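You operate a simulated robot arm through the tools that you are given. There is no shell and no other tool. Be economical: measure what you need, move in short steps, check, and stop when the job is done.

You are at the controls of a simulated two-armed robot. One attempt, no reset.

TASK
Work out 4 times 2.40 on the adding machine.
Fine: clear the old total first; use the repeat switch and leave it on.

The check looks at the end state, three seconds after you hand in, the way a careful person would. Anything else that was tipped, shoved, dropped, spilled or broken makes it a failure.

THE ROBOT
Two 7-joint arms with two-finger parallel grippers on one trunk that stands fixed in place. Base frame: the origin is at the foot of the trunk, x ahead of it, y to its left, z up. Lengths are in mm, angles in degrees, forces in N, time in s.
The left shoulder is at [50, 161, 1148], the right one opposite. With the tool pointing down near the work surface each hand reaches from about 200 to 680 mm from the base axis, measured 20 degrees to its own side. Payload 3.43 kg a hand.
Tool frame (each hand has its own): the origin (TCP) lies between the finger pads and is the grasp point; the fingertips stand 30 mm ahead of it; z points along the fingers, y is the line along which they close. Largest opening 94 mm; finger width 28, thickness 10; the body of the gripper, 50 by 96 mm, starts 55 mm behind the TCP.
Orientation is that of the tool frame in the base frame, as [roll, pitch, yaw] about the fixed x, y, z axes, in that order (R = Rz(yaw) Ry(pitch) Rx(roll)). With the fingers straight down and closing along the base's y, the tool's x points along the base's -x, its y along +y and its z along -z.

THE INTERFACE
- The arms move only by the tool servo_tool. It takes "left_targets", "right_targets" or both (then of equal length, played together; a hand with none holds still); each is a list of rows, each a list of 3 entries, a list of its own where there are three numbers: the shift along the tool's x, y, z in units of 20 mm (1.0 is 20 mm), then the turn, a rotation vector about the tool's x, y, z in units of 8 degrees (1.0 is 8 degrees), then the opening, from 0 (shut) to 1 (fully open). In form: [[[x, y, z], [rx, ry, rz], hand], ...]. A call has 1 to 12 rows; each row shifts and turns the commanded pose from where the row before left it, along the tool's axes as they then stand. A call with a number of a shift or a turn outside -1 to 1 is refused whole. Rows are played at 5 a second. More than 50 mm and 8.6 degrees between two rows, or a gripper value outside its range, and nothing of the call is played. Where a pose cannot be reached the arm comes as near as it can. A force on the tool above 60 N (or 10 N above the force at the start of the call, whichever is more), or a blocked arm, ends the call early, and 0.2 s more pass. Each finger travels about 45 mm/s and halts on what it meets, pressing with about 32 N; the grip force reading is that of the motor and also rises with nothing between the fingers. The clock runs only during rows and for 0.2 s after the last one: add rows that do not move to give the fingers time. It gives the time, the measured TCP pose, the force on the tool (base axes), the opening and the grip force at its end, in the units of the frame above (readings bear some noise), with the torque about the TCP (base axes, N m) and any sound that the robot's microphone picked up.
- Cameras (640 x 400 px; columns grow to the right, rows downward): "scene" is now at [119.2, -44.4, 1291.4]; the picture's right is [-0.48, -0.88, 0.00], its down [-0.33, 0.18, -0.92] and it looks along [0.81, -0.45, -0.38] (base axes); focal length 325 px, centre (320, 200). "left" rides on the left gripper at [76, -14, -103] in its tool frame; the picture's right is [0.18, 0.98, 0.00], its down [-0.75, 0.14, -0.64] and it looks along [-0.63, 0.12, 0.77] (tool axes); focal length 243 px, centre (320, 200). "right" rides on the right gripper at [76, 14, -102] in its tool frame; the picture's right is [-0.18, 0.98, 0.00], its down [-0.75, -0.14, -0.64] and it looks along [-0.63, -0.12, 0.77] (tool axes); focal length 243 px, centre (320, 200). There is no depth. A picture from a camera that has moved, and an enlarged one, comes with that camera's place and axes in the base frame and with its lens.
- capture(camera): a new picture of that camera. The clock stands still meanwhile.
- lift_body(by): slides the trunk up (or, below 0, down) by that many mm; the arms and the scene camera ride with it, the base frame stays. It gives what a move gives, with no picture.
- head_to(pan, tilt): turns the head with the scene camera to pan (to the left, within 80 degrees either way) and tilt (down, from -29 to 69), counted from straight ahead of the robot. It gives what a move gives.
- close_up(camera, box): a new picture of the part [left, top, right, bottom] of that camera's present view, enlarged. The clock stands still meanwhile.
- finish_job(): hands the job in; it is judged then, once.

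Go step by step. Nothing tells you positions but the pictures and the camera data: compare them with the known pose of the tool, close in by small moves and look again before you grip or let go. The budget is 120 turns and 74 pictures, counting those below and the enlarged ones. Unless the task says otherwise, let go and move clear before handing in, and close with one line.

The tools are called after ">>>" by a JSON object that holds its "fn" and its "kwargs". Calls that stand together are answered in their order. servo_tool: Moves the arms, as the interface text tells. Its arguments: {"type":"object","properties":{"left_targets":{"type":"array"},"right_targets":{"type":"array"}},"required":[]} The other tools are called the same way: lift_body (by) slides the trunk up or down; head_to (pan, tilt) turns the head that bears the scene camera; capture (camera) takes a picture; close_up (camera, box) takes an enlarged picture of a part of a camera's view; finish_job () hands the job in.

At the start:

```text
clock: 0.0
left_position: [344.9, -32.6, 1154.0]
left_orientation: [-179.9, 0.1, -179.8]
left_wrist_force: [-0.4, 0.1, -0.3]
left_ft_torque: [-0.01, 0.02, 0.01]
left_finger_gap: 94.1
left_finger_force: 0.0
right_position: [246.5, -327.0, 1149.9]
right_orientation: [180.0, 0.1, -179.9]
right_wrist_force: [0.7, 0.0, 0.0]
right_ft_torque: [0.01, 0.01, -0.01]
right_finger_gap: 93.9
right_finger_force: 0.0
trunk travel left (down, up): [-175.0, 92.0]
head pan, tilt: [-28.9, 22.4]
```

scene: 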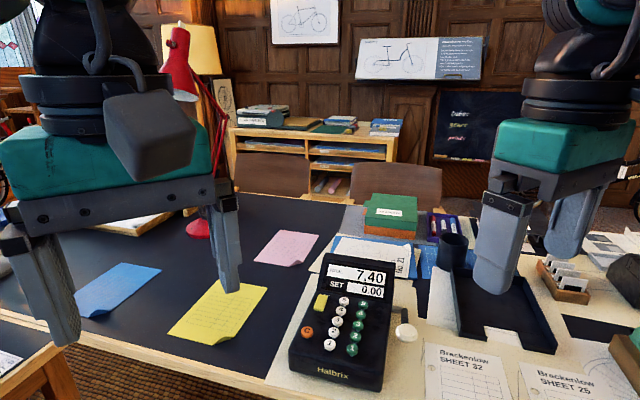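
right: 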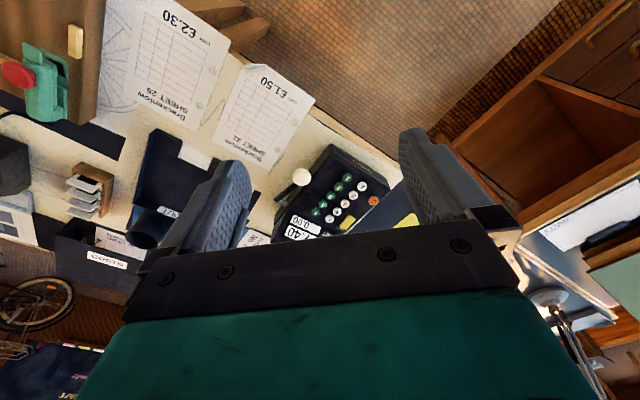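
left: 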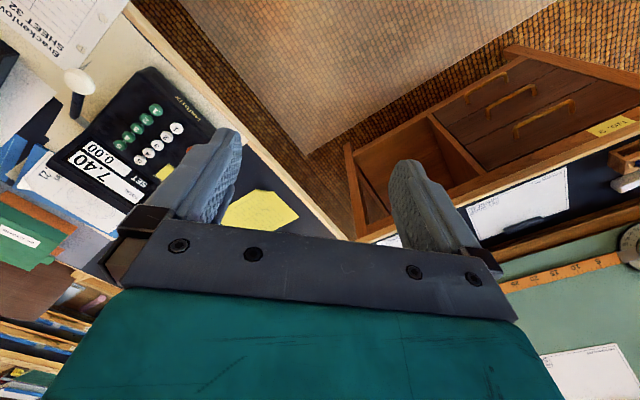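

I see the adding machine showing total 7.40 and set 0.00, with keys and a side crank. I'll look closer before moving.

>>> {"fn": "close_up", "kwargs": {"camera": "scene", "box": [270, 240, 430, 400]}}

>>> {"fn": "close_up", "kwargs": {"camera": "right", "box": [260, 130, 420, 250]}}

>>> {"fn": "close_up", "kwargs": {"camera": "left", "box": [40, 50, 240, 220]}}

```text
2.50 times, centred on (350, 320) of scene
camera zoom: at [119.2, -44.4, 1291.4], right [-0.48, -0.88, 0.0], down [-0.33, 0.18, -0.92], along [0.81, -0.45, -0.38], focal length 812 px, centre (245, -100)
```

zoom: 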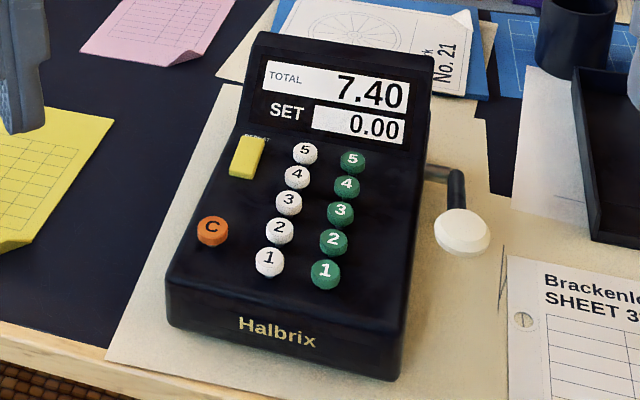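

```text
3.33 times, centred on (340, 190) of right
camera zoom: at [170.5, -311.3, 1253.3], right [0.18, 0.98, 0.0], down [0.75, -0.14, 0.64], along [0.63, -0.12, -0.77], focal length 809 px, centre (253, 233)
```

zoom: 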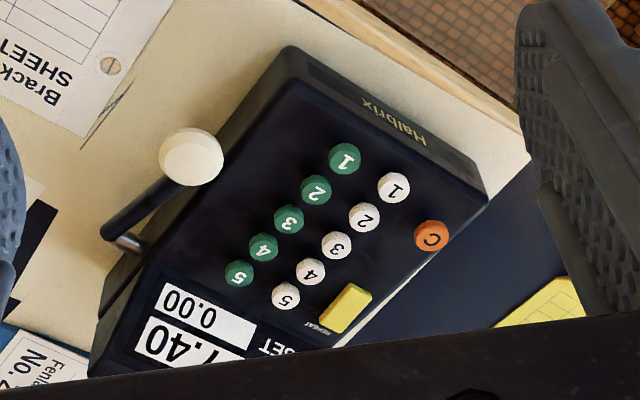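

```text
2.35 times, centred on (140, 135) of left
camera zoom: at [270.7, -46.4, 1256.8], right [-0.19, 0.98, 0.0], down [0.75, 0.14, 0.64], along [0.63, 0.12, -0.77], focal length 571 px, centre (744, 353)
```

zoom: 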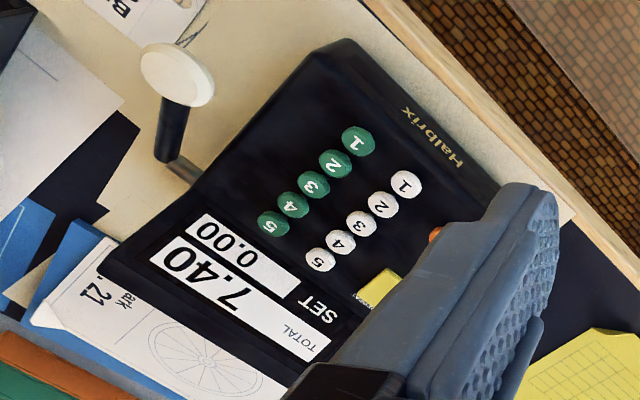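

The keys sit on a surface at about z 820. I take C to be near (553,-257), green 1 near (476,-310), white 1 near (506,-280), repeat near (617,-324) and the knob near (438,-401,848). I'll move the left arm aside and bring the right hand in with its fingers shut, turned 45° to line up with the machine.

>>> {"fn": "servo_tool", "kwargs": {"right_targets": [[[0, 0, 1], [0, 0, -0.9375], 0], [[0, 0, 1], [0, 0, -0.9375], 0], [[0, 0, 1], [0, 0, -0.9375], 0], [[0, 0, 1], [0, 0, -0.9375], 0], [[0, 0, 1], [0, 0, -0.9375], 0], [[0, 0, 1], [0, 0, -0.9375], 0], [[-1, -0.63, 0], [0, 0, 0], 0], [[-1, -0.63, 0], [0, 0, 0], 0], [[-1, -0.63, 0], [0, 0, 0], 0], [[-1, -0.63, 0], [0, 0, 0], 0], [[-1, -0.63, 0], [0, 0, 0], 0], [[-1, -0.63, 0], [0, 0, 0], 0]], "left_targets": [[[0, 1, 0], [0, 0, 0], 1], [[0, 1, 0], [0, 0, 0], 1], [[0, 1, 0], [0, 0, 0], 1], [[0, 1, 0], [0, 0, 0], 1], [[0, 1, 0], [0, 0, 0], 1], [[0, 1, 0], [0, 0, 0], 1], [[0, 1, 0], [0, 0, 0], 1], [[0, 1, 0], [0, 0, 0], 1], [[0, 0, 0], [0, 0, 0], 1], [[0, 0, 0], [0, 0, 0], 1], [[0, 0, 0], [0, 0, 0], 1], [[0, 0, 0], [0, 0, 0], 1]]}}

```text
clock: 2.6
left_position: [342.9, 126.8, 1155.4]
left_orientation: [-179.9, 0.1, -179.9]
left_wrist_force: [0.0, 1.8, 0.2]
left_ft_torque: [0.01, 0.02, 0.03]
left_finger_gap: 94.1
left_finger_force: 0.0
right_position: [340.1, -305.6, 1030.7]
right_orientation: [179.9, 0.1, -135.5]
right_wrist_force: [-0.5, -0.8, -0.4]
right_ft_torque: [0.04, -0.01, -0.01]
right_finger_gap: 0.3
right_finger_force: 32.2
right hand out of reach, approached as far as the arm can: row 11, 12
trunk travel left (down, up): [-175.0, 92.0]
head pan, tilt: [-28.9, 22.4]
```

The arm stopped short at this height. I'll go lower first, since the reach is given for near the work surface, and then move forward.

>>> {"fn": "servo_tool", "kwargs": {"right_targets": [[[0, 0, 1], [0, 0, 0], 0], [[0, 0, 1], [0, 0, 0], 0], [[0, 0, 1], [0, 0, 0], 0], [[0, 0, 0], [0, 0, 0], 0], [[-1, -0.63, 0], [0, 0, 0], 0], [[-1, -0.63, 0], [0, 0, 0], 0], [[-1, -0.63, 0], [0, 0, 0], 0]]}}

>>> {"fn": "capture", "kwargs": {"camera": "scene"}}

```text
clock: 4.2
left_position: [342.4, 125.5, 1155.0]
left_orientation: [180.0, 0.0, -180.0]
left_wrist_force: [-0.1, -0.2, 0.7]
left_ft_torque: [0.02, 0.02, -0.03]
left_finger_gap: 93.9
left_finger_force: 0.0
right_position: [388.7, -276.4, 973.5]
right_orientation: [-179.9, 0.0, -135.6]
right_wrist_force: [-0.1, 0.4, 0.4]
right_ft_torque: [0.02, 0.02, 0.01]
right_finger_gap: 0.0
right_finger_force: 32.1
right hand out of reach, approached as far as the arm can: row 1, 2, 5, 6, 7
trunk travel left (down, up): [-175.0, 92.0]
head pan, tilt: [-28.9, 22.4]
```

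```text
67 pictures are left
camera scene: at [118.9, -44.6, 1291.5], right [-0.48, -0.88, 0.0], down [-0.33, 0.18, -0.92], along [0.81, -0.45, -0.38], focal length 325 px, centre (320, 200)
```

scene: 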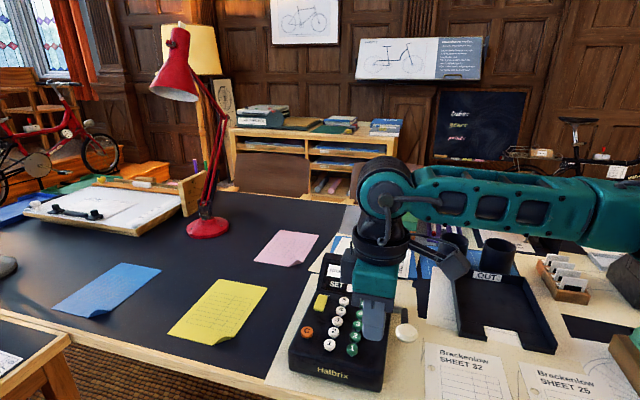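

This wrist yaw is hitting an arm limit. I'll turn the hand 90° the other way, to yaw 135, which also lines up with the machine and suits the arm better.

>>> {"fn": "servo_tool", "kwargs": {"right_targets": [[[0, 0, 0], [0, 0, 0.95], 0], [[0, 0, 0], [0, 0, 0.95], 0], [[0, 0, 0], [0, 0, 0.95], 0], [[0, 0, 0], [0, 0, 0.95], 0], [[0, 0, 0], [0, 0, 0.95], 0], [[0, 0, 0], [0, 0, 0.95], 0], [[0, 0, 0], [0, 0, 0.95], 0], [[0, 0, 0], [0, 0, 0.95], 0], [[0, 0, 0], [0, 0, 0.95], 0], [[0, 0, 0], [0, 0, 0.95], 0], [[0, 0, 0], [0, 0, 0.95], 0], [[0, 0, 0], [0, 0, 0.7], 0]]}}

```text
clock: 6.8
left_position: [343.2, 127.2, 1154.9]
left_orientation: [-180.0, 0.0, -179.9]
left_wrist_force: [-0.5, 0.3, -0.2]
left_ft_torque: [0.0, -0.02, 0.0]
left_finger_gap: 94.1
left_finger_force: 0.0
right_position: [389.1, -276.6, 973.6]
right_orientation: [-180.0, 0.1, 135.7]
right_wrist_force: [0.6, -0.1, -0.4]
right_ft_torque: [0.01, 0.02, 0.0]
right_finger_gap: 0.0
right_finger_force: 32.0
trunk travel left (down, up): [-175.0, 92.0]
head pan, tilt: [-28.9, 22.4]
```

The yaw is good now. Next I'll move toward a point above C while descending.

>>> {"fn": "servo_tool", "kwargs": {"right_targets": [[[0, 0, 1], [0, 0, 0], 0], [[0, 0, 1], [0, 0, 0], 0], [[0, 0, 1], [0, 0, 0], 0], [[-0.74, 0.92, 0], [0, 0, 0], 0], [[-0.74, 0.92, 0], [0, 0, 0], 0], [[-0.74, 0.92, 0], [0, 0, 0], 0], [[-0.74, 0.92, 0], [0, 0, 0], 0], [[-0.74, 0.92, 0], [0, 0, 0], 0], [[-0.74, 0.92, 0], [0, 0, 0], 0], [[-0.74, 0.92, 0], [0, 0, 0], 0], [[0, 0, 0], [0, 0, 0], 0]]}}

>>> {"fn": "close_up", "kwargs": {"camera": "scene", "box": [270, 220, 430, 400]}}

>>> {"fn": "capture", "kwargs": {"camera": "right"}}

```text
clock: 9.2
left_position: [342.6, 127.3, 1154.4]
left_orientation: [-179.9, 0.1, -180.0]
left_wrist_force: [-0.5, 1.2, 0.0]
left_ft_torque: [0.0, 0.03, -0.02]
left_finger_gap: 94.1
left_finger_force: 0.1
right_position: [553.9, -254.9, 914.6]
right_orientation: [180.0, 0.0, 135.8]
right_wrist_force: [-0.8, -0.7, -1.0]
right_ft_torque: [0.01, 0.0, 0.03]
right_finger_gap: 0.0
right_finger_force: 31.9
trunk travel left (down, up): [-175.0, 92.0]
head pan, tilt: [-28.9, 22.4]
```

```text
2.22 times, centred on (350, 310) of scene
camera zoom: at [119.2, -44.4, 1291.4], right [-0.48, -0.88, 0.0], down [-0.33, 0.18, -0.92], along [0.81, -0.45, -0.38], focal length 722 px, centre (253, -44)
```

zoom: 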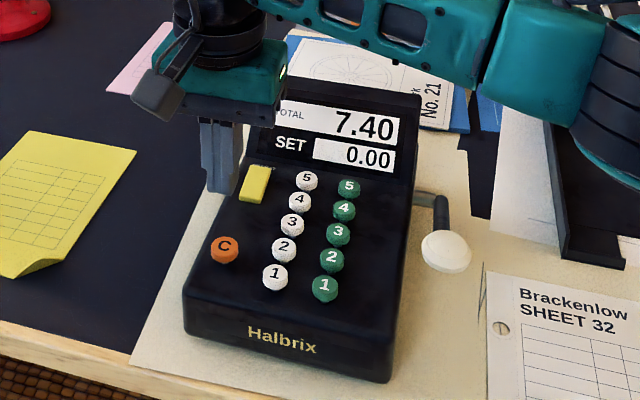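

```text
65 pictures are left
camera right: at [508.4, -190.3, 1017.0], right [0.82, 0.58, 0.0], down [0.44, -0.63, 0.64], along [0.37, -0.52, -0.77], focal length 243 px, centre (320, 200)
```

right: 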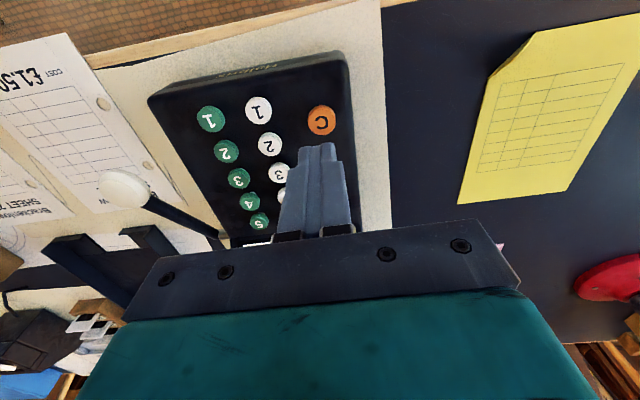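

The camera check puts C at about (554,-254), directly under the fingertips. I'll descend most of the way, then press gently.

>>> {"fn": "servo_tool", "kwargs": {"right_targets": [[[0, 0, 0.9], [0, 0, 0], 0], [[0, 0, 0.9], [0, 0, 0], 0], [[0, 0, 0.9], [0, 0, 0], 0], [[0, 0, 0.2], [0, 0, 0], 0], [[0, 0, 0], [0, 0, 0], 0]]}}

>>> {"fn": "close_up", "kwargs": {"camera": "scene", "box": [270, 220, 430, 400]}}

>>> {"fn": "close_up", "kwargs": {"camera": "right", "box": [180, 50, 380, 250]}}

```text
clock: 10.4
left_position: [343.4, 126.7, 1155.3]
left_orientation: [-179.8, 0.0, -179.9]
left_wrist_force: [-0.4, -0.6, -1.1]
left_ft_torque: [0.01, 0.0, 0.02]
left_finger_gap: 94.2
left_finger_force: 0.0
right_position: [552.4, -257.5, 854.4]
right_orientation: [180.0, 0.0, 135.8]
right_wrist_force: [0.1, -0.1, 0.5]
right_ft_torque: [-0.01, 0.0, 0.0]
right_finger_gap: 0.0
right_finger_force: 32.0
trunk travel left (down, up): [-175.0, 92.0]
head pan, tilt: [-28.9, 22.4]
```

```text
2.22 times, centred on (350, 310) of scene
camera zoom: at [119.2, -44.4, 1291.4], right [-0.48, -0.88, 0.0], down [-0.33, 0.18, -0.92], along [0.81, -0.45, -0.38], focal length 722 px, centre (253, -44)
```

zoom: 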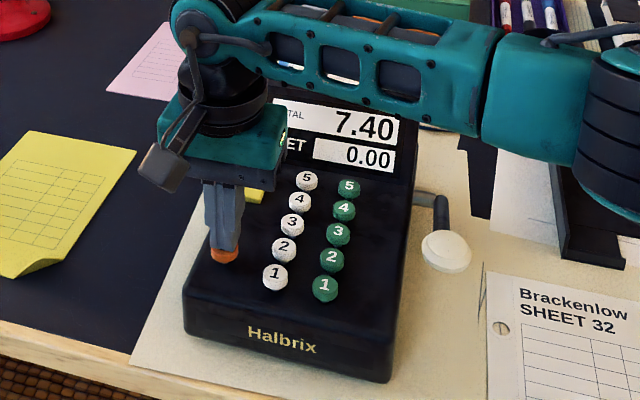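

```text
2.00 times, centred on (280, 150) of right
camera zoom: at [508.3, -191.5, 957.7], right [0.82, 0.58, 0.0], down [0.44, -0.63, 0.64], along [0.37, -0.52, -0.77], focal length 485 px, centre (400, 300)
```

zoom: 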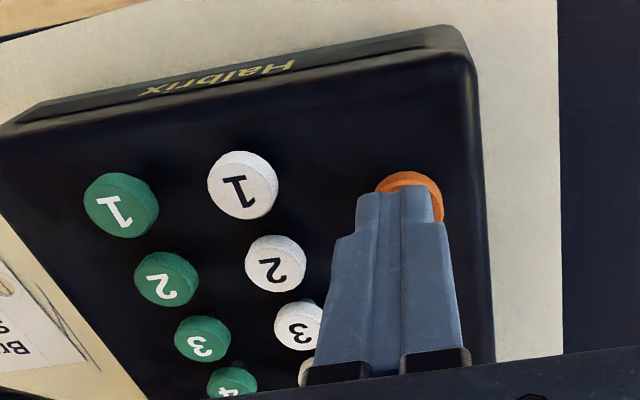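

The fingertips are right over C, just above it. Now I'll press in small steps.

>>> {"fn": "servo_tool", "kwargs": {"right_targets": [[[0, 0, 0.2], [0, 0, 0], 0], [[0, 0, 0.15], [0, 0, 0], 0], [[0, 0, 0.15], [0, 0, 0], 0], [[0, 0, 0], [0, 0, 0], 0]]}}

>>> {"fn": "close_up", "kwargs": {"camera": "scene", "box": [270, 220, 430, 400]}}

```text
clock: 11.4
left_position: [342.9, 126.5, 1155.4]
left_orientation: [-179.9, 0.0, -180.0]
left_wrist_force: [0.5, 0.3, 0.2]
left_ft_torque: [0.01, -0.01, 0.0]
left_finger_gap: 93.9
left_finger_force: 0.0
right_position: [553.2, -256.7, 845.1]
right_orientation: [179.9, -0.1, 135.8]
right_wrist_force: [-1.1, -1.7, 3.0]
right_ft_torque: [-0.03, 0.04, -0.02]
right_finger_gap: 0.0
right_finger_force: 31.6
trunk travel left (down, up): [-175.0, 92.0]
head pan, tilt: [-28.9, 22.4]
heard: click
```

```text
2.22 times, centred on (350, 310) of scene
camera zoom: at [118.9, -44.4, 1291.5], right [-0.48, -0.88, 0.0], down [-0.33, 0.18, -0.92], along [0.81, -0.45, -0.38], focal length 722 px, centre (253, -44)
```

zoom: 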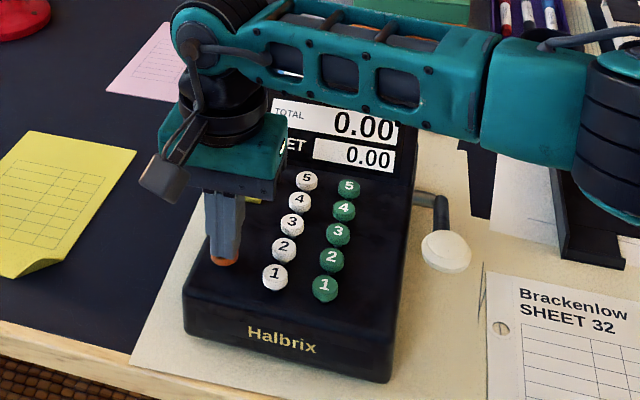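

The total reads 0.00. Next I'll lift and go above white 2 at about (529,-300).

>>> {"fn": "servo_tool", "kwargs": {"right_targets": [[[0, 0, -0.8], [0, 0, 0], 0], [[0, 0, -0.8], [0, 0, 0], 0], [[-0.21, -0.79, 0], [0, 0, 0], 0], [[-0.21, -0.79, 0], [0, 0, 0], 0], [[-0.21, -0.79, 0], [0, 0, 0], 0], [[0, 0, 0.9], [0, 0, 0], 0], [[0, 0, 0], [0, 0, 0], 0]]}}

>>> {"fn": "close_up", "kwargs": {"camera": "scene", "box": [270, 220, 430, 400]}}

>>> {"fn": "close_up", "kwargs": {"camera": "right", "box": [180, 50, 380, 250]}}

```text
clock: 13.0
left_position: [342.6, 126.5, 1154.8]
left_orientation: [-179.9, 0.0, -179.9]
left_wrist_force: [0.0, 0.6, 0.0]
left_ft_torque: [0.01, 0.0, 0.01]
left_finger_gap: 94.0
left_finger_force: 0.0
right_position: [529.0, -299.7, 857.8]
right_orientation: [180.0, 0.0, 135.8]
right_wrist_force: [0.3, -0.3, 0.1]
right_ft_torque: [0.01, -0.05, 0.04]
right_finger_gap: 0.2
right_finger_force: 32.2
trunk travel left (down, up): [-175.0, 92.0]
head pan, tilt: [-28.9, 22.4]
```

```text
2.22 times, centred on (350, 310) of scene
camera zoom: at [119.2, -44.4, 1291.4], right [-0.48, -0.88, 0.0], down [-0.33, 0.18, -0.92], along [0.81, -0.45, -0.38], focal length 722 px, centre (253, -44)
```

zoom: 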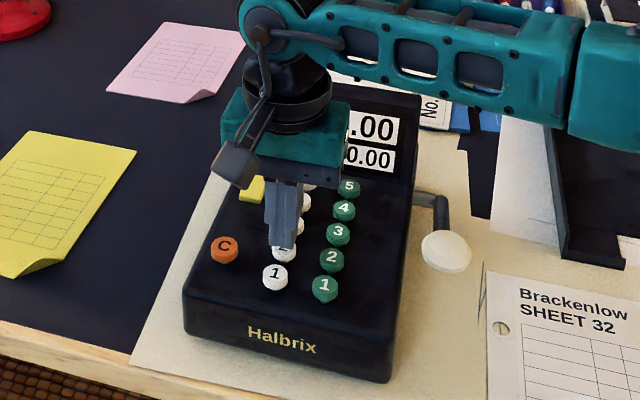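

```text
2.00 times, centred on (280, 150) of right
camera zoom: at [483.5, -234.7, 960.9], right [0.82, 0.58, 0.0], down [0.44, -0.63, 0.64], along [0.37, -0.52, -0.77], focal length 485 px, centre (400, 300)
```

zoom: 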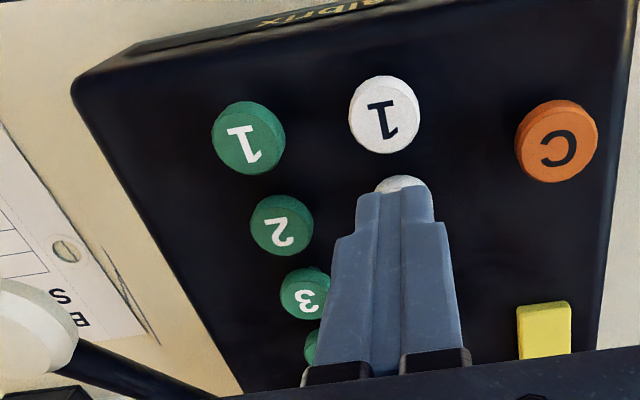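

The tip is centred on white 2. Pressing it now.

>>> {"fn": "servo_tool", "kwargs": {"right_targets": [[[0, 0, 0.3], [0, 0, 0], 0], [[0, 0, 0.15], [0, 0, 0], 0], [[0, 0, 0.15], [0, 0, 0], 0], [[0, 0, 0], [0, 0, 0], 0], [[0, 0, -0.8], [0, 0, 0], 0], [[0, 0, -0.6], [0, 0, 0], 0], [[0, 0, 0], [0, 0, 0], 0]]}}

>>> {"fn": "close_up", "kwargs": {"camera": "scene", "box": [270, 220, 430, 400]}}

```text
clock: 14.6
left_position: [342.4, 126.2, 1154.3]
left_orientation: [-179.9, 0.1, -179.9]
left_wrist_force: [-0.2, 0.2, -0.2]
left_ft_torque: [0.02, -0.02, -0.04]
left_finger_gap: 93.9
left_finger_force: 0.1
right_position: [529.1, -299.6, 875.1]
right_orientation: [180.0, 0.0, 135.8]
right_wrist_force: [0.2, -0.9, 0.5]
right_ft_torque: [0.01, 0.03, -0.02]
right_finger_gap: 0.0
right_finger_force: 31.9
trunk travel left (down, up): [-175.0, 92.0]
head pan, tilt: [-28.9, 22.4]
```

```text
2.22 times, centred on (350, 310) of scene
camera zoom: at [119.2, -44.4, 1291.4], right [-0.48, -0.88, 0.0], down [-0.33, 0.18, -0.92], along [0.81, -0.45, -0.38], focal length 722 px, centre (253, -44)
```

zoom: 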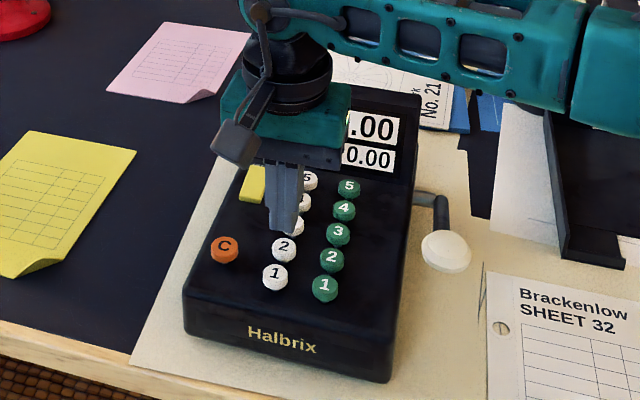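

I heard no click, so the key wasn't pressed far enough. I'll press a little deeper.

>>> {"fn": "servo_tool", "kwargs": {"right_targets": [[[0, 0, 0.9], [0, 0, 0], 0], [[0, 0, 0.4], [0, 0, 0], 0], [[0, 0, 0.15], [0, 0, 0], 0], [[0, 0, 0.15], [0, 0, 0], 0], [[0, 0, 0], [0, 0, 0], 0]]}}

```text
clock: 15.8
left_position: [343.7, 125.7, 1155.8]
left_orientation: [-179.9, 0.0, -179.9]
left_wrist_force: [0.3, -0.5, 0.2]
left_ft_torque: [0.01, -0.02, 0.03]
left_finger_gap: 94.2
left_finger_force: 0.0
right_position: [528.8, -300.2, 843.7]
right_orientation: [-180.0, 0.0, 135.9]
right_wrist_force: [-0.8, 0.5, 3.4]
right_ft_torque: [0.1, -0.01, 0.03]
right_finger_gap: 0.1
right_finger_force: 32.0
trunk travel left (down, up): [-175.0, 92.0]
head pan, tilt: [-28.9, 22.4]
heard: click
```

It clicked. Next is green 4 at about (542,-372): I'll lift, cross over, and stop just above it.

>>> {"fn": "servo_tool", "kwargs": {"right_targets": [[[0, 0, -0.8], [0, 0, 0], 0], [[0, 0, -0.8], [0, 0, 0], 0], [[-0.99, -0.71, 0], [0, 0, 0], 0], [[-0.99, -0.71, 0], [0, 0, 0], 0], [[-0.99, -0.71, 0], [0, 0, 0], 0], [[0, 0, 0.9], [0, 0, 0], 0], [[0, 0, 0], [0, 0, 0], 0]]}}

>>> {"fn": "close_up", "kwargs": {"camera": "scene", "box": [270, 220, 430, 400]}}

>>> {"fn": "close_up", "kwargs": {"camera": "right", "box": [180, 50, 380, 250]}}

```text
clock: 17.4
left_position: [343.0, 126.5, 1153.8]
left_orientation: [-179.9, 0.0, -179.9]
left_wrist_force: [-0.6, 0.2, 0.3]
left_ft_torque: [-0.02, 0.04, 0.02]
left_finger_gap: 94.1
left_finger_force: 0.1
right_position: [542.6, -372.1, 855.9]
right_orientation: [-180.0, 0.0, 135.9]
right_wrist_force: [-0.3, -0.5, -0.7]
right_ft_torque: [-0.02, 0.02, -0.02]
right_finger_gap: 0.0
right_finger_force: 32.0
trunk travel left (down, up): [-175.0, 92.0]
head pan, tilt: [-28.9, 22.4]
```

```text
2.22 times, centred on (350, 310) of scene
camera zoom: at [119.2, -44.4, 1291.4], right [-0.48, -0.88, 0.0], down [-0.33, 0.18, -0.92], along [0.81, -0.45, -0.38], focal length 722 px, centre (253, -44)
```

zoom: 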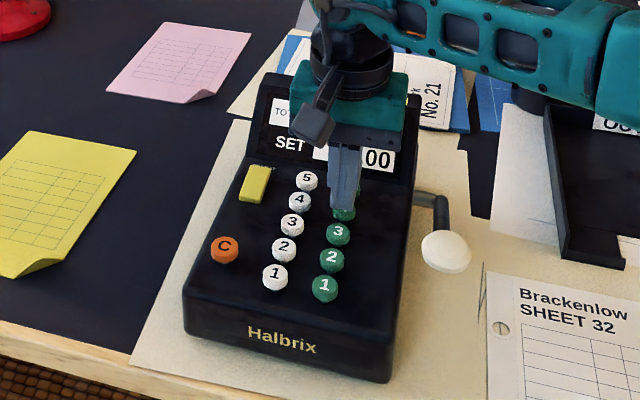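

```text
2.00 times, centred on (280, 150) of right
camera zoom: at [497.7, -306.8, 959.2], right [0.82, 0.58, 0.0], down [0.44, -0.63, 0.64], along [0.37, -0.52, -0.77], focal length 485 px, centre (400, 300)
```

zoom: 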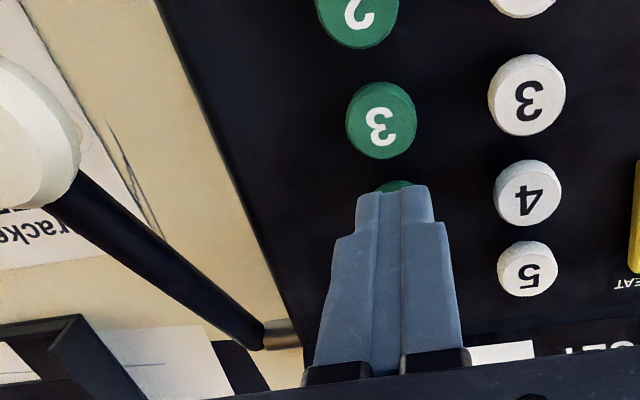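

The tip is centred on green 4. Pressing it now.

>>> {"fn": "servo_tool", "kwargs": {"right_targets": [[[0, 0, 0.3], [0, 0, 0], 0], [[0, 0, 0.15], [0, 0, 0], 0], [[0, 0, 0.17], [0, 0, 0], 0], [[0, 0, 0], [0, 0, 0], 0]]}}

```text
clock: 18.4
left_position: [343.2, 127.0, 1155.7]
left_orientation: [-179.9, -0.1, -179.9]
left_wrist_force: [0.6, -0.3, 0.0]
left_ft_torque: [-0.01, -0.01, 0.03]
left_finger_gap: 94.0
left_finger_force: 0.0
right_position: [542.1, -370.4, 844.6]
right_orientation: [179.9, 0.0, 135.8]
right_wrist_force: [0.4, -0.3, 2.3]
right_ft_torque: [-0.03, -0.04, -0.01]
right_finger_gap: 0.0
right_finger_force: 31.9
trunk travel left (down, up): [-175.0, 92.0]
head pan, tilt: [-28.9, 22.4]
heard: click
```

It clicked. Now I'll lift and move toward the yellow repeat switch, staying above it to look.

>>> {"fn": "servo_tool", "kwargs": {"right_targets": [[[0, 0, -1], [0, 0, 0], 0], [[0, 0, -1], [0, 0, 0], 0], [[-0.1, 0.855, 0], [0, 0, 0], 0], [[-0.1, 0.855, 0], [0, 0, 0], 0], [[-0.1, 0.855, 0], [0, 0, 0], 0], [[-0.1, 0.855, 0], [0, 0, 0], 0], [[-0.1, 0.855, 0], [0, 0, 0], 0], [[0, 0, 0], [0, 0, 0], 0]]}}

>>> {"fn": "close_up", "kwargs": {"camera": "scene", "box": [270, 220, 430, 400]}}

>>> {"fn": "capture", "kwargs": {"camera": "right"}}

```text
clock: 20.2
left_position: [342.7, 127.1, 1154.6]
left_orientation: [-180.0, 0.0, -179.9]
left_wrist_force: [0.3, 0.5, -1.0]
left_ft_torque: [0.01, 0.0, 0.0]
left_finger_gap: 94.3
left_finger_force: 0.1
right_position: [609.2, -317.0, 884.2]
right_orientation: [180.0, 0.0, 135.8]
right_wrist_force: [0.5, 0.1, -0.3]
right_ft_torque: [-0.02, 0.0, -0.04]
right_finger_gap: 0.0
right_finger_force: 32.1
trunk travel left (down, up): [-175.0, 92.0]
head pan, tilt: [-28.9, 22.4]
```

```text
2.22 times, centred on (350, 310) of scene
camera zoom: at [119.2, -44.4, 1291.4], right [-0.48, -0.88, 0.0], down [-0.33, 0.18, -0.92], along [0.81, -0.45, -0.38], focal length 722 px, centre (253, -44)
```

zoom: 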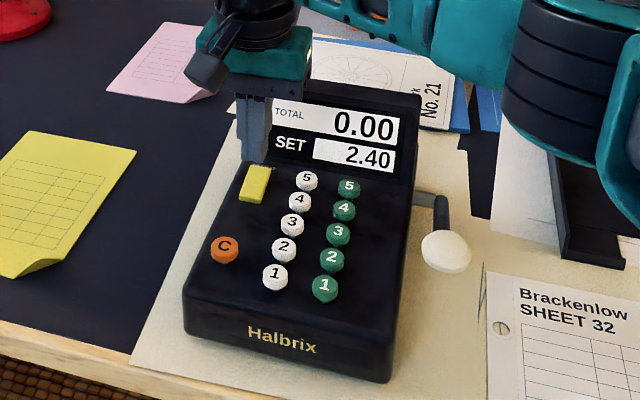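

```text
55 pictures are left
camera right: at [564.3, -251.2, 987.3], right [0.82, 0.58, 0.0], down [0.44, -0.63, 0.64], along [0.37, -0.52, -0.77], focal length 243 px, centre (320, 200)
```

right: 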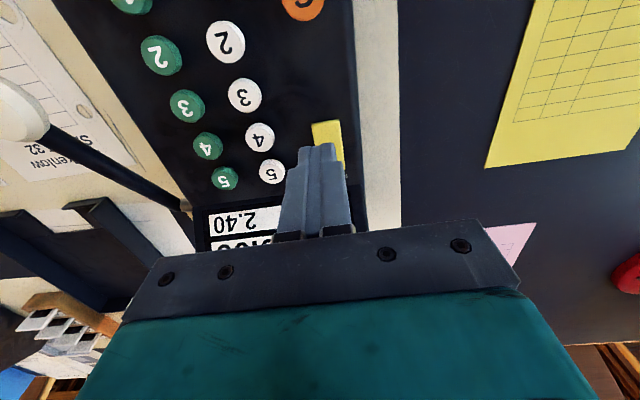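

SET shows 2.40. I'll zoom in on the yellow switch to see whether it's a slider, rocker or button.

>>> {"fn": "close_up", "kwargs": {"camera": "right", "box": [270, 80, 390, 200]}}

>>> {"fn": "close_up", "kwargs": {"camera": "scene", "box": [310, 285, 360, 325]}}

```text
3.33 times, centred on (330, 140) of right
camera zoom: at [564.3, -251.2, 987.3], right [0.82, 0.58, 0.0], down [0.44, -0.63, 0.64], along [0.37, -0.52, -0.77], focal length 809 px, centre (287, 400)
```

zoom: 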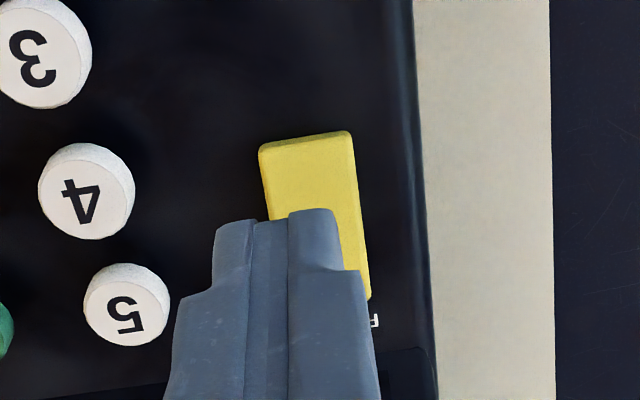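

```text
10.00 times, centred on (335, 305) of scene
camera zoom: at [119.2, -44.4, 1291.4], right [-0.48, -0.88, 0.0], down [-0.33, 0.18, -0.92], along [0.81, -0.45, -0.38], focal length 3247 px, centre (170, -850)
```

zoom: 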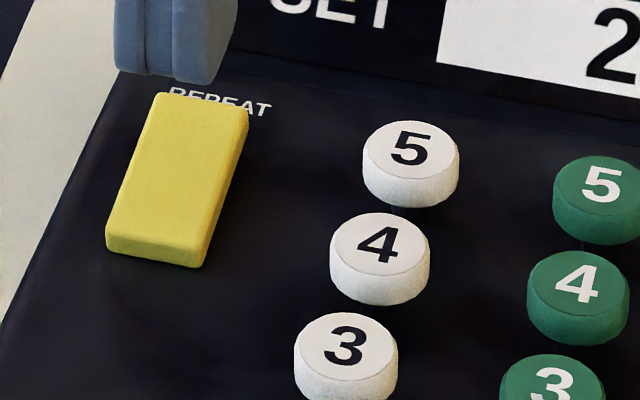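

The switch looks like a rocker running from about (606,-308) to (637,-340), with the REPEAT label at its far end. I'll move toward the far end and descend close to it.

>>> {"fn": "servo_tool", "kwargs": {"right_targets": [[[-0.6, 0.08, 0.4], [0, 0, 0], 0], [[-0.6, 0.08, 0.4], [0, 0, 0], 0], [[0, 0, 0.4], [0, 0, 0], 0], [[0, 0, 0], [0, 0, 0], 0]]}}

>>> {"fn": "close_up", "kwargs": {"camera": "scene", "box": [300, 270, 380, 330]}}

>>> {"fn": "close_up", "kwargs": {"camera": "right", "box": [250, 60, 410, 200]}}

```text
clock: 21.2
left_position: [343.4, 125.7, 1154.3]
left_orientation: [-179.9, -0.1, -179.9]
left_wrist_force: [-0.1, 1.1, 0.2]
left_ft_torque: [-0.05, 0.02, -0.01]
left_finger_gap: 94.3
left_finger_force: 0.1
right_position: [629.0, -330.5, 859.8]
right_orientation: [179.9, 0.1, 135.8]
right_wrist_force: [-0.7, -0.5, -0.2]
right_ft_torque: [0.02, 0.0, -0.02]
right_finger_gap: 0.0
right_finger_force: 31.9
trunk travel left (down, up): [-175.0, 92.0]
head pan, tilt: [-28.9, 22.4]
```

```text
6.67 times, centred on (340, 300) of scene
camera zoom: at [119.2, -44.4, 1291.4], right [-0.48, -0.88, 0.0], down [-0.33, 0.18, -0.92], along [0.81, -0.45, -0.38], focal length 2165 px, centre (187, -467)
```

zoom: 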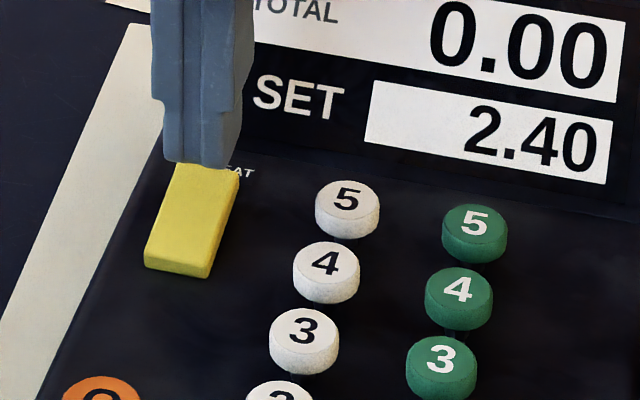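

```text
2.86 times, centred on (330, 130) of right
camera zoom: at [582.9, -266.1, 963.4], right [0.82, 0.58, 0.0], down [0.44, -0.63, 0.64], along [0.37, -0.52, -0.77], focal length 693 px, centre (291, 400)
```

zoom: 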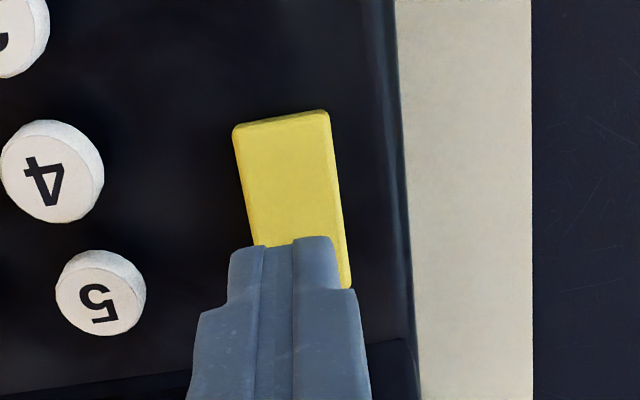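

The tip is over the far half of the switch. I'll shift about 4 mm to centre it and press in small steps.

>>> {"fn": "servo_tool", "kwargs": {"right_targets": [[[0, 0.2, 0], [0, 0, 0], 0], [[0, 0, 0.3], [0, 0, 0], 0], [[0, 0, 0.15], [0, 0, 0], 0], [[0, 0, 0.15], [0, 0, 0], 0], [[0, 0, 0.15], [0, 0, 0], 0], [[0, 0, 0], [0, 0, 0], 0]]}}

>>> {"fn": "close_up", "kwargs": {"camera": "scene", "box": [300, 270, 380, 330]}}

```text
clock: 22.6
left_position: [342.6, 126.8, 1154.3]
left_orientation: [-179.8, -0.1, -179.9]
left_wrist_force: [0.5, 0.1, 0.0]
left_ft_torque: [0.01, 0.0, 0.0]
left_finger_gap: 94.3
left_finger_force: 0.1
right_position: [629.7, -328.2, 843.9]
right_orientation: [-180.0, 0.1, 135.9]
right_wrist_force: [-0.6, -0.3, -0.2]
right_ft_torque: [-0.02, 0.01, -0.01]
right_finger_gap: 0.1
right_finger_force: 32.0
trunk travel left (down, up): [-175.0, 92.0]
head pan, tilt: [-28.9, 22.4]
```

```text
6.67 times, centred on (340, 300) of scene
camera zoom: at [119.2, -44.4, 1291.4], right [-0.48, -0.88, 0.0], down [-0.33, 0.18, -0.92], along [0.81, -0.45, -0.38], focal length 2165 px, centre (187, -467)
```

zoom: 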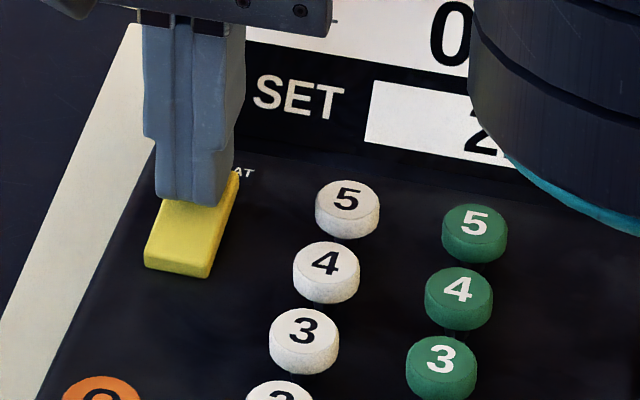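

I haven't touched it yet, and the tip is nearer the middle than I want. I'll move 8 mm further toward the far end and keep pressing.

>>> {"fn": "servo_tool", "kwargs": {"right_targets": [[[0, 0, -0.25], [0, 0, 0], 0], [[-0.4, 0, 0], [0, 0, 0], 0], [[0, 0, 0.25], [0, 0, 0], 0], [[0, 0, 0.12], [0, 0, 0], 0], [[0, 0, 0.12], [0, 0, 0], 0], [[0, 0, 0.12], [0, 0, 0], 0], [[0, 0, 0], [0, 0, 0], 0]]}}

>>> {"fn": "close_up", "kwargs": {"camera": "scene", "box": [300, 270, 380, 330]}}

```text
clock: 24.2
left_position: [342.4, 126.4, 1154.1]
left_orientation: [-179.9, 0.1, -179.9]
left_wrist_force: [0.4, 0.8, -0.4]
left_ft_torque: [0.0, 0.0, -0.01]
left_finger_gap: 93.8
left_finger_force: 0.1
right_position: [627.7, -334.3, 841.8]
right_orientation: [-179.9, 0.1, 135.7]
right_wrist_force: [0.4, -2.2, 5.3]
right_ft_torque: [-0.06, -0.01, 0.05]
right_finger_gap: 0.0
right_finger_force: 31.6
right hand out of reach, approached as far as the arm can: row 2, 5
trunk travel left (down, up): [-175.0, 92.0]
head pan, tilt: [-28.9, 22.4]
```

```text
6.67 times, centred on (340, 300) of scene
camera zoom: at [118.6, -44.3, 1291.6], right [-0.48, -0.88, 0.0], down [-0.33, 0.18, -0.92], along [0.81, -0.45, -0.38], focal length 2165 px, centre (187, -467)
```

zoom: 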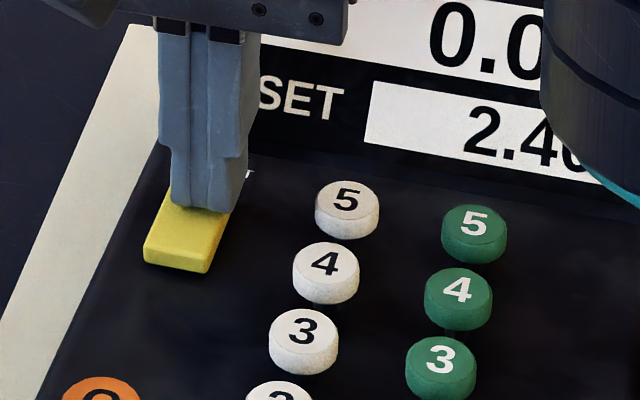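

I've made contact at about 5 N, at the edge of reach but on the far half. I'll press a bit further.

>>> {"fn": "servo_tool", "kwargs": {"right_targets": [[[0, 0, 0.12], [0, 0, 0], 0], [[0, 0, 0.12], [0, 0, 0], 0], [[0, 0, 0.1], [0, 0, 0], 0], [[0, 0, 0], [0, 0, 0], 0]]}}

>>> {"fn": "close_up", "kwargs": {"camera": "scene", "box": [300, 270, 380, 330]}}

```text
clock: 25.2
left_position: [341.1, 126.9, 1156.5]
left_orientation: [-179.9, 0.3, -179.9]
left_wrist_force: [0.0, 0.1, -0.3]
left_ft_torque: [-0.01, 0.02, -0.02]
left_finger_gap: 94.1
left_finger_force: 0.0
right_position: [627.4, -333.2, 842.3]
right_orientation: [179.6, 0.7, 135.7]
right_wrist_force: [7.2, -9.0, 34.5]
right_ft_torque: [-0.21, 0.02, 0.21]
right_finger_gap: 0.2
right_finger_force: 31.9
trunk travel left (down, up): [-175.0, 92.0]
head pan, tilt: [-28.9, 22.4]
```

```text
6.67 times, centred on (340, 300) of scene
camera zoom: at [116.2, -43.3, 1292.1], right [-0.48, -0.88, 0.0], down [-0.33, 0.18, -0.93], along [0.81, -0.45, -0.38], focal length 2165 px, centre (187, -467)
```

zoom: 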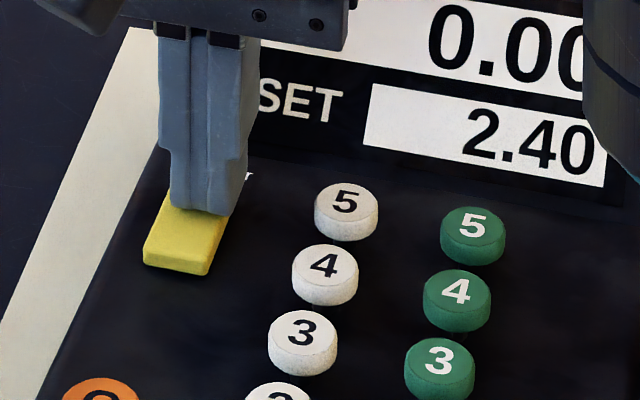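

There's 34 N and no movement, so this end doesn't go down any further. I'll back off and look at the switch's profile.

>>> {"fn": "servo_tool", "kwargs": {"right_targets": [[[0, 0, -0.5], [0, 0, 0], 0], [[0, 0, -1], [0, 0, 0], 0], [[0, 0, -1], [0, 0, 0], 0], [[0, 0, -1], [0, 0, 0], 0], [[0, 0, 0], [0, 0, 0], 0]]}}

>>> {"fn": "close_up", "kwargs": {"camera": "scene", "box": [310, 285, 360, 325]}}

>>> {"fn": "close_up", "kwargs": {"camera": "right", "box": [250, 60, 410, 200]}}

```text
clock: 26.4
left_position: [343.0, 127.3, 1156.1]
left_orientation: [-179.9, 0.0, -179.9]
left_wrist_force: [0.9, -0.1, 0.1]
left_ft_torque: [0.01, 0.03, 0.0]
left_finger_gap: 94.0
left_finger_force: 0.1
right_position: [627.1, -331.8, 905.0]
right_orientation: [180.0, 0.1, 135.8]
right_wrist_force: [-0.4, 0.4, 0.7]
right_ft_torque: [-0.02, -0.02, 0.01]
right_finger_gap: 0.2
right_finger_force: 32.4
trunk travel left (down, up): [-175.0, 92.0]
head pan, tilt: [-28.9, 22.4]
```

```text
10.00 times, centred on (335, 305) of scene
camera zoom: at [119.2, -44.5, 1291.4], right [-0.48, -0.88, 0.0], down [-0.33, 0.18, -0.92], along [0.81, -0.45, -0.38], focal length 3247 px, centre (170, -850)
```

zoom: 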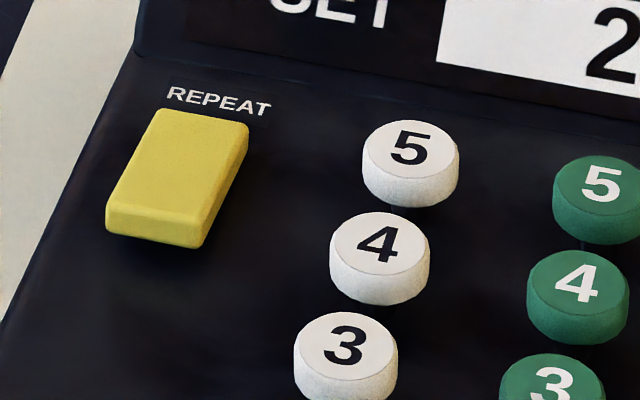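

```text
2.86 times, centred on (330, 130) of right
camera zoom: at [582.3, -267.5, 1007.4], right [0.82, 0.58, 0.0], down [0.44, -0.63, 0.64], along [0.37, -0.52, -0.77], focal length 693 px, centre (291, 400)
```

zoom: 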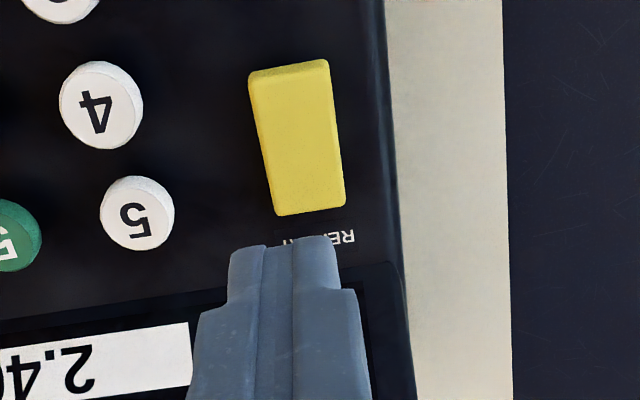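

The rocker did flip: its far end is down, the near end is raised, and the REPEAT label is now uncovered. SET still reads 2.40. Now I'll move toward the crank knob and look at it.

>>> {"fn": "servo_tool", "kwargs": {"right_targets": [[[1, 0, -0.9], [0, 0, 0], 0], [[1, 0, -0.9], [0, 0, 0], 0], [[0.6, -0.9, 0], [0, 0, 0], 0], [[0.6, -0.9, 0], [0, 0, 0], 0], [[0.6, -0.9, 0], [0, 0, 0], 0], [[0.6, -0.9, 0], [0, 0, 0], 0], [[0, -0.9, 0], [0, 0, 0], 0], [[0, -0.9, 0], [0, 0, 0], 0], [[0, -0.9, 0], [0, 0, 0], 0], [[0, -0.9, 0], [0, 0, 0], 0], [[0, 0, 0], [0, 0, 0], 0]]}}

>>> {"fn": "close_up", "kwargs": {"camera": "scene", "box": [320, 220, 480, 400]}}

>>> {"fn": "capture", "kwargs": {"camera": "right"}}

```text
clock: 28.8
left_position: [342.9, 125.8, 1155.3]
left_orientation: [-179.9, 0.1, -179.9]
left_wrist_force: [-0.6, 0.1, 0.2]
left_ft_torque: [0.01, -0.01, 0.01]
left_finger_gap: 94.0
left_finger_force: 0.1
right_position: [465.8, -373.6, 941.6]
right_orientation: [-179.9, 0.0, 135.8]
right_wrist_force: [0.1, -0.1, -0.6]
right_ft_torque: [-0.01, 0.01, -0.02]
right_finger_gap: 0.2
right_finger_force: 31.9
trunk travel left (down, up): [-175.0, 92.0]
head pan, tilt: [-28.9, 22.4]
```

```text
2.22 times, centred on (400, 310) of scene
camera zoom: at [119.2, -44.4, 1291.4], right [-0.48, -0.88, 0.0], down [-0.33, 0.18, -0.92], along [0.81, -0.45, -0.38], focal length 722 px, centre (142, -44)
```

zoom: 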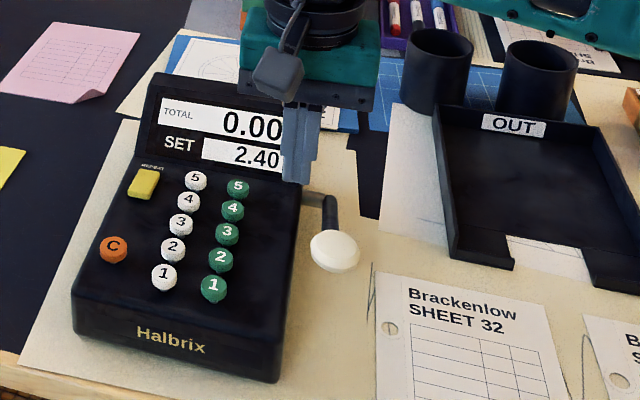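

```text
44 pictures are left
camera right: at [419.9, -308.8, 1044.9], right [0.82, 0.58, 0.0], down [0.44, -0.63, 0.64], along [0.37, -0.52, -0.77], focal length 243 px, centre (320, 200)
```

right: 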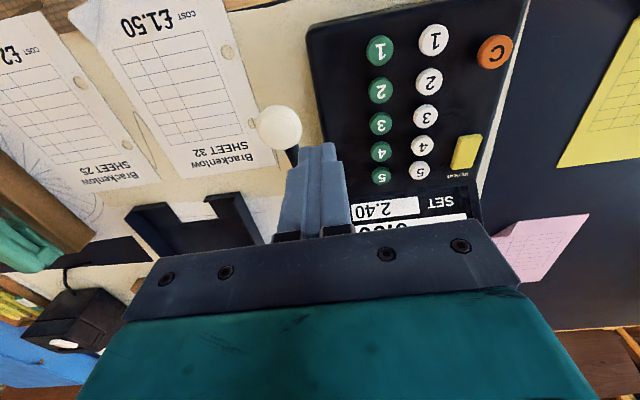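

The knob is confirmed at about (440,-399, z 848), on an arm running back to an axle at the machine's side. I'll go over the knob and down to just above it.

>>> {"fn": "servo_tool", "kwargs": {"right_targets": [[[0.02, -0.91, 0], [0, 0, 0], 0], [[0.02, -0.91, 0], [0, 0, 0], 0], [[0, 0, 0.9], [0, 0, 0], 0], [[0, 0, 0.9], [0, 0, 0], 0], [[0, 0, 0], [0, 0, 0], 0]]}}

>>> {"fn": "close_up", "kwargs": {"camera": "scene", "box": [320, 220, 480, 400]}}

>>> {"fn": "close_up", "kwargs": {"camera": "right", "box": [220, 50, 420, 210]}}

```text
clock: 30.0
left_position: [342.8, 126.3, 1155.7]
left_orientation: [180.0, 0.0, -179.8]
left_wrist_force: [-0.1, 0.7, 0.3]
left_ft_torque: [0.04, 0.02, 0.02]
left_finger_gap: 94.0
left_finger_force: 0.0
right_position: [438.7, -401.1, 904.3]
right_orientation: [-180.0, 0.0, 135.8]
right_wrist_force: [-0.1, -0.1, -0.8]
right_ft_torque: [0.0, -0.01, -0.01]
right_finger_gap: 0.3
right_finger_force: 32.4
trunk travel left (down, up): [-175.0, 92.0]
head pan, tilt: [-28.9, 22.4]
```

```text
2.22 times, centred on (400, 310) of scene
camera zoom: at [119.1, -44.4, 1291.4], right [-0.48, -0.88, 0.0], down [-0.33, 0.18, -0.92], along [0.81, -0.45, -0.38], focal length 722 px, centre (142, -44)
```

zoom: 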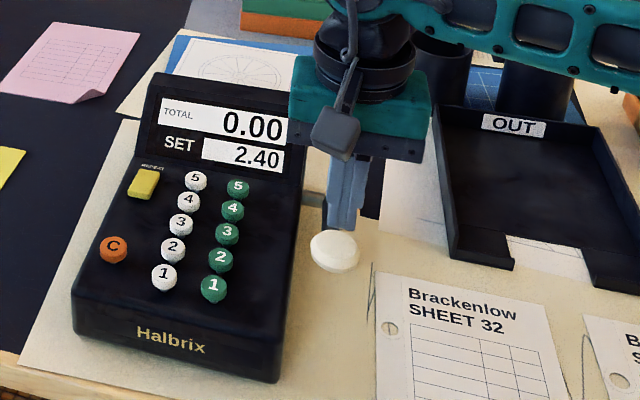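

```text
2.50 times, centred on (320, 130) of right
camera zoom: at [394.1, -336.2, 1008.2], right [0.82, 0.58, 0.0], down [0.44, -0.63, 0.64], along [0.37, -0.52, -0.77], focal length 606 px, centre (320, 375)
```

zoom: 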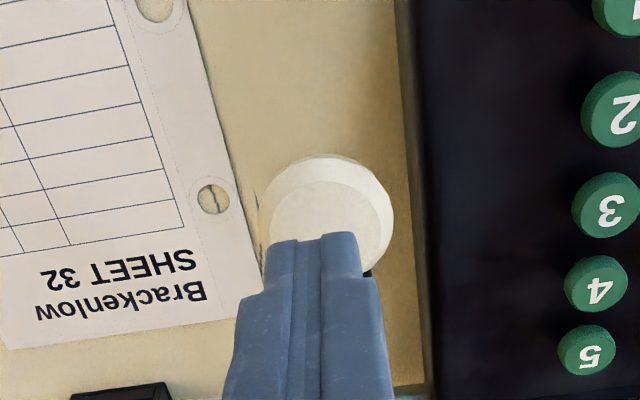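

The tip is over the knob. I'll push down in steps and watch the force.

>>> {"fn": "servo_tool", "kwargs": {"right_targets": [[[0, 0, 0.3], [0, 0, 0], 0], [[0, 0, 0.3], [0, 0, 0], 0], [[0, 0, 0.3], [0, 0, 0], 0], [[0, 0, 0.3], [0, 0, 0], 0], [[0, 0, 0.3], [0, 0, 0], 0], [[0, 0, 0], [0, 0, 0], 0]]}}

>>> {"fn": "close_up", "kwargs": {"camera": "scene", "box": [320, 220, 480, 400]}}

```text
clock: 31.4
left_position: [342.4, 128.8, 1155.5]
left_orientation: [-179.9, 0.0, -179.9]
left_wrist_force: [1.2, 0.2, 0.6]
left_ft_torque: [-0.01, 0.02, 0.02]
left_finger_gap: 93.9
left_finger_force: 0.0
right_position: [439.4, -400.5, 875.3]
right_orientation: [-179.9, 0.1, 135.8]
right_wrist_force: [-0.4, 0.0, 2.8]
right_ft_torque: [0.02, 0.02, 0.02]
right_finger_gap: 0.2
right_finger_force: 31.9
trunk travel left (down, up): [-175.0, 92.0]
head pan, tilt: [-28.9, 22.4]
```

```text
2.22 times, centred on (400, 310) of scene
camera zoom: at [119.0, -44.2, 1291.5], right [-0.48, -0.88, 0.0], down [-0.33, 0.18, -0.92], along [0.81, -0.45, -0.38], focal length 722 px, centre (142, -44)
```

zoom: 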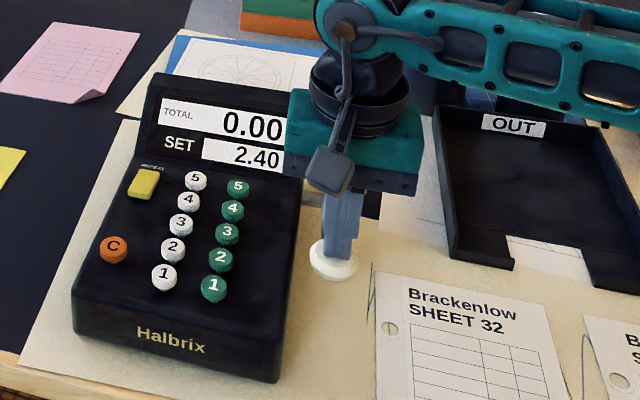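

The crank follows with only light force, so I'll keep pushing.

>>> {"fn": "servo_tool", "kwargs": {"right_targets": [[[0, 0, 0.4], [0, 0, 0], 0], [[0, 0, 0.4], [0, 0, 0], 0], [[0, 0, 0.4], [0, 0, 0], 0], [[0, 0, 0.4], [0, 0, 0], 0], [[0, 0, 0], [0, 0, 0], 0]]}}

>>> {"fn": "close_up", "kwargs": {"camera": "scene", "box": [320, 220, 480, 400]}}

```text
clock: 32.6
left_position: [342.4, 126.4, 1155.6]
left_orientation: [-179.9, 0.0, -179.9]
left_wrist_force: [1.5, 0.1, -0.6]
left_ft_torque: [-0.03, 0.03, 0.0]
left_finger_gap: 94.2
left_finger_force: 0.0
right_position: [438.1, -398.5, 843.4]
right_orientation: [-179.9, 0.0, 135.7]
right_wrist_force: [-1.0, 1.6, 3.7]
right_ft_torque: [0.03, 0.02, 0.02]
right_finger_gap: 0.1
right_finger_force: 32.1
trunk travel left (down, up): [-175.0, 92.0]
head pan, tilt: [-28.9, 22.4]
```

```text
2.22 times, centred on (400, 310) of scene
camera zoom: at [118.8, -44.1, 1291.5], right [-0.48, -0.88, 0.0], down [-0.33, 0.18, -0.92], along [0.81, -0.45, -0.38], focal length 722 px, centre (142, -44)
```

zoom: 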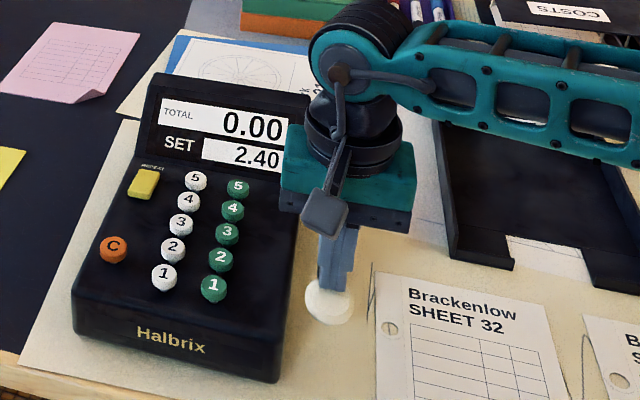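

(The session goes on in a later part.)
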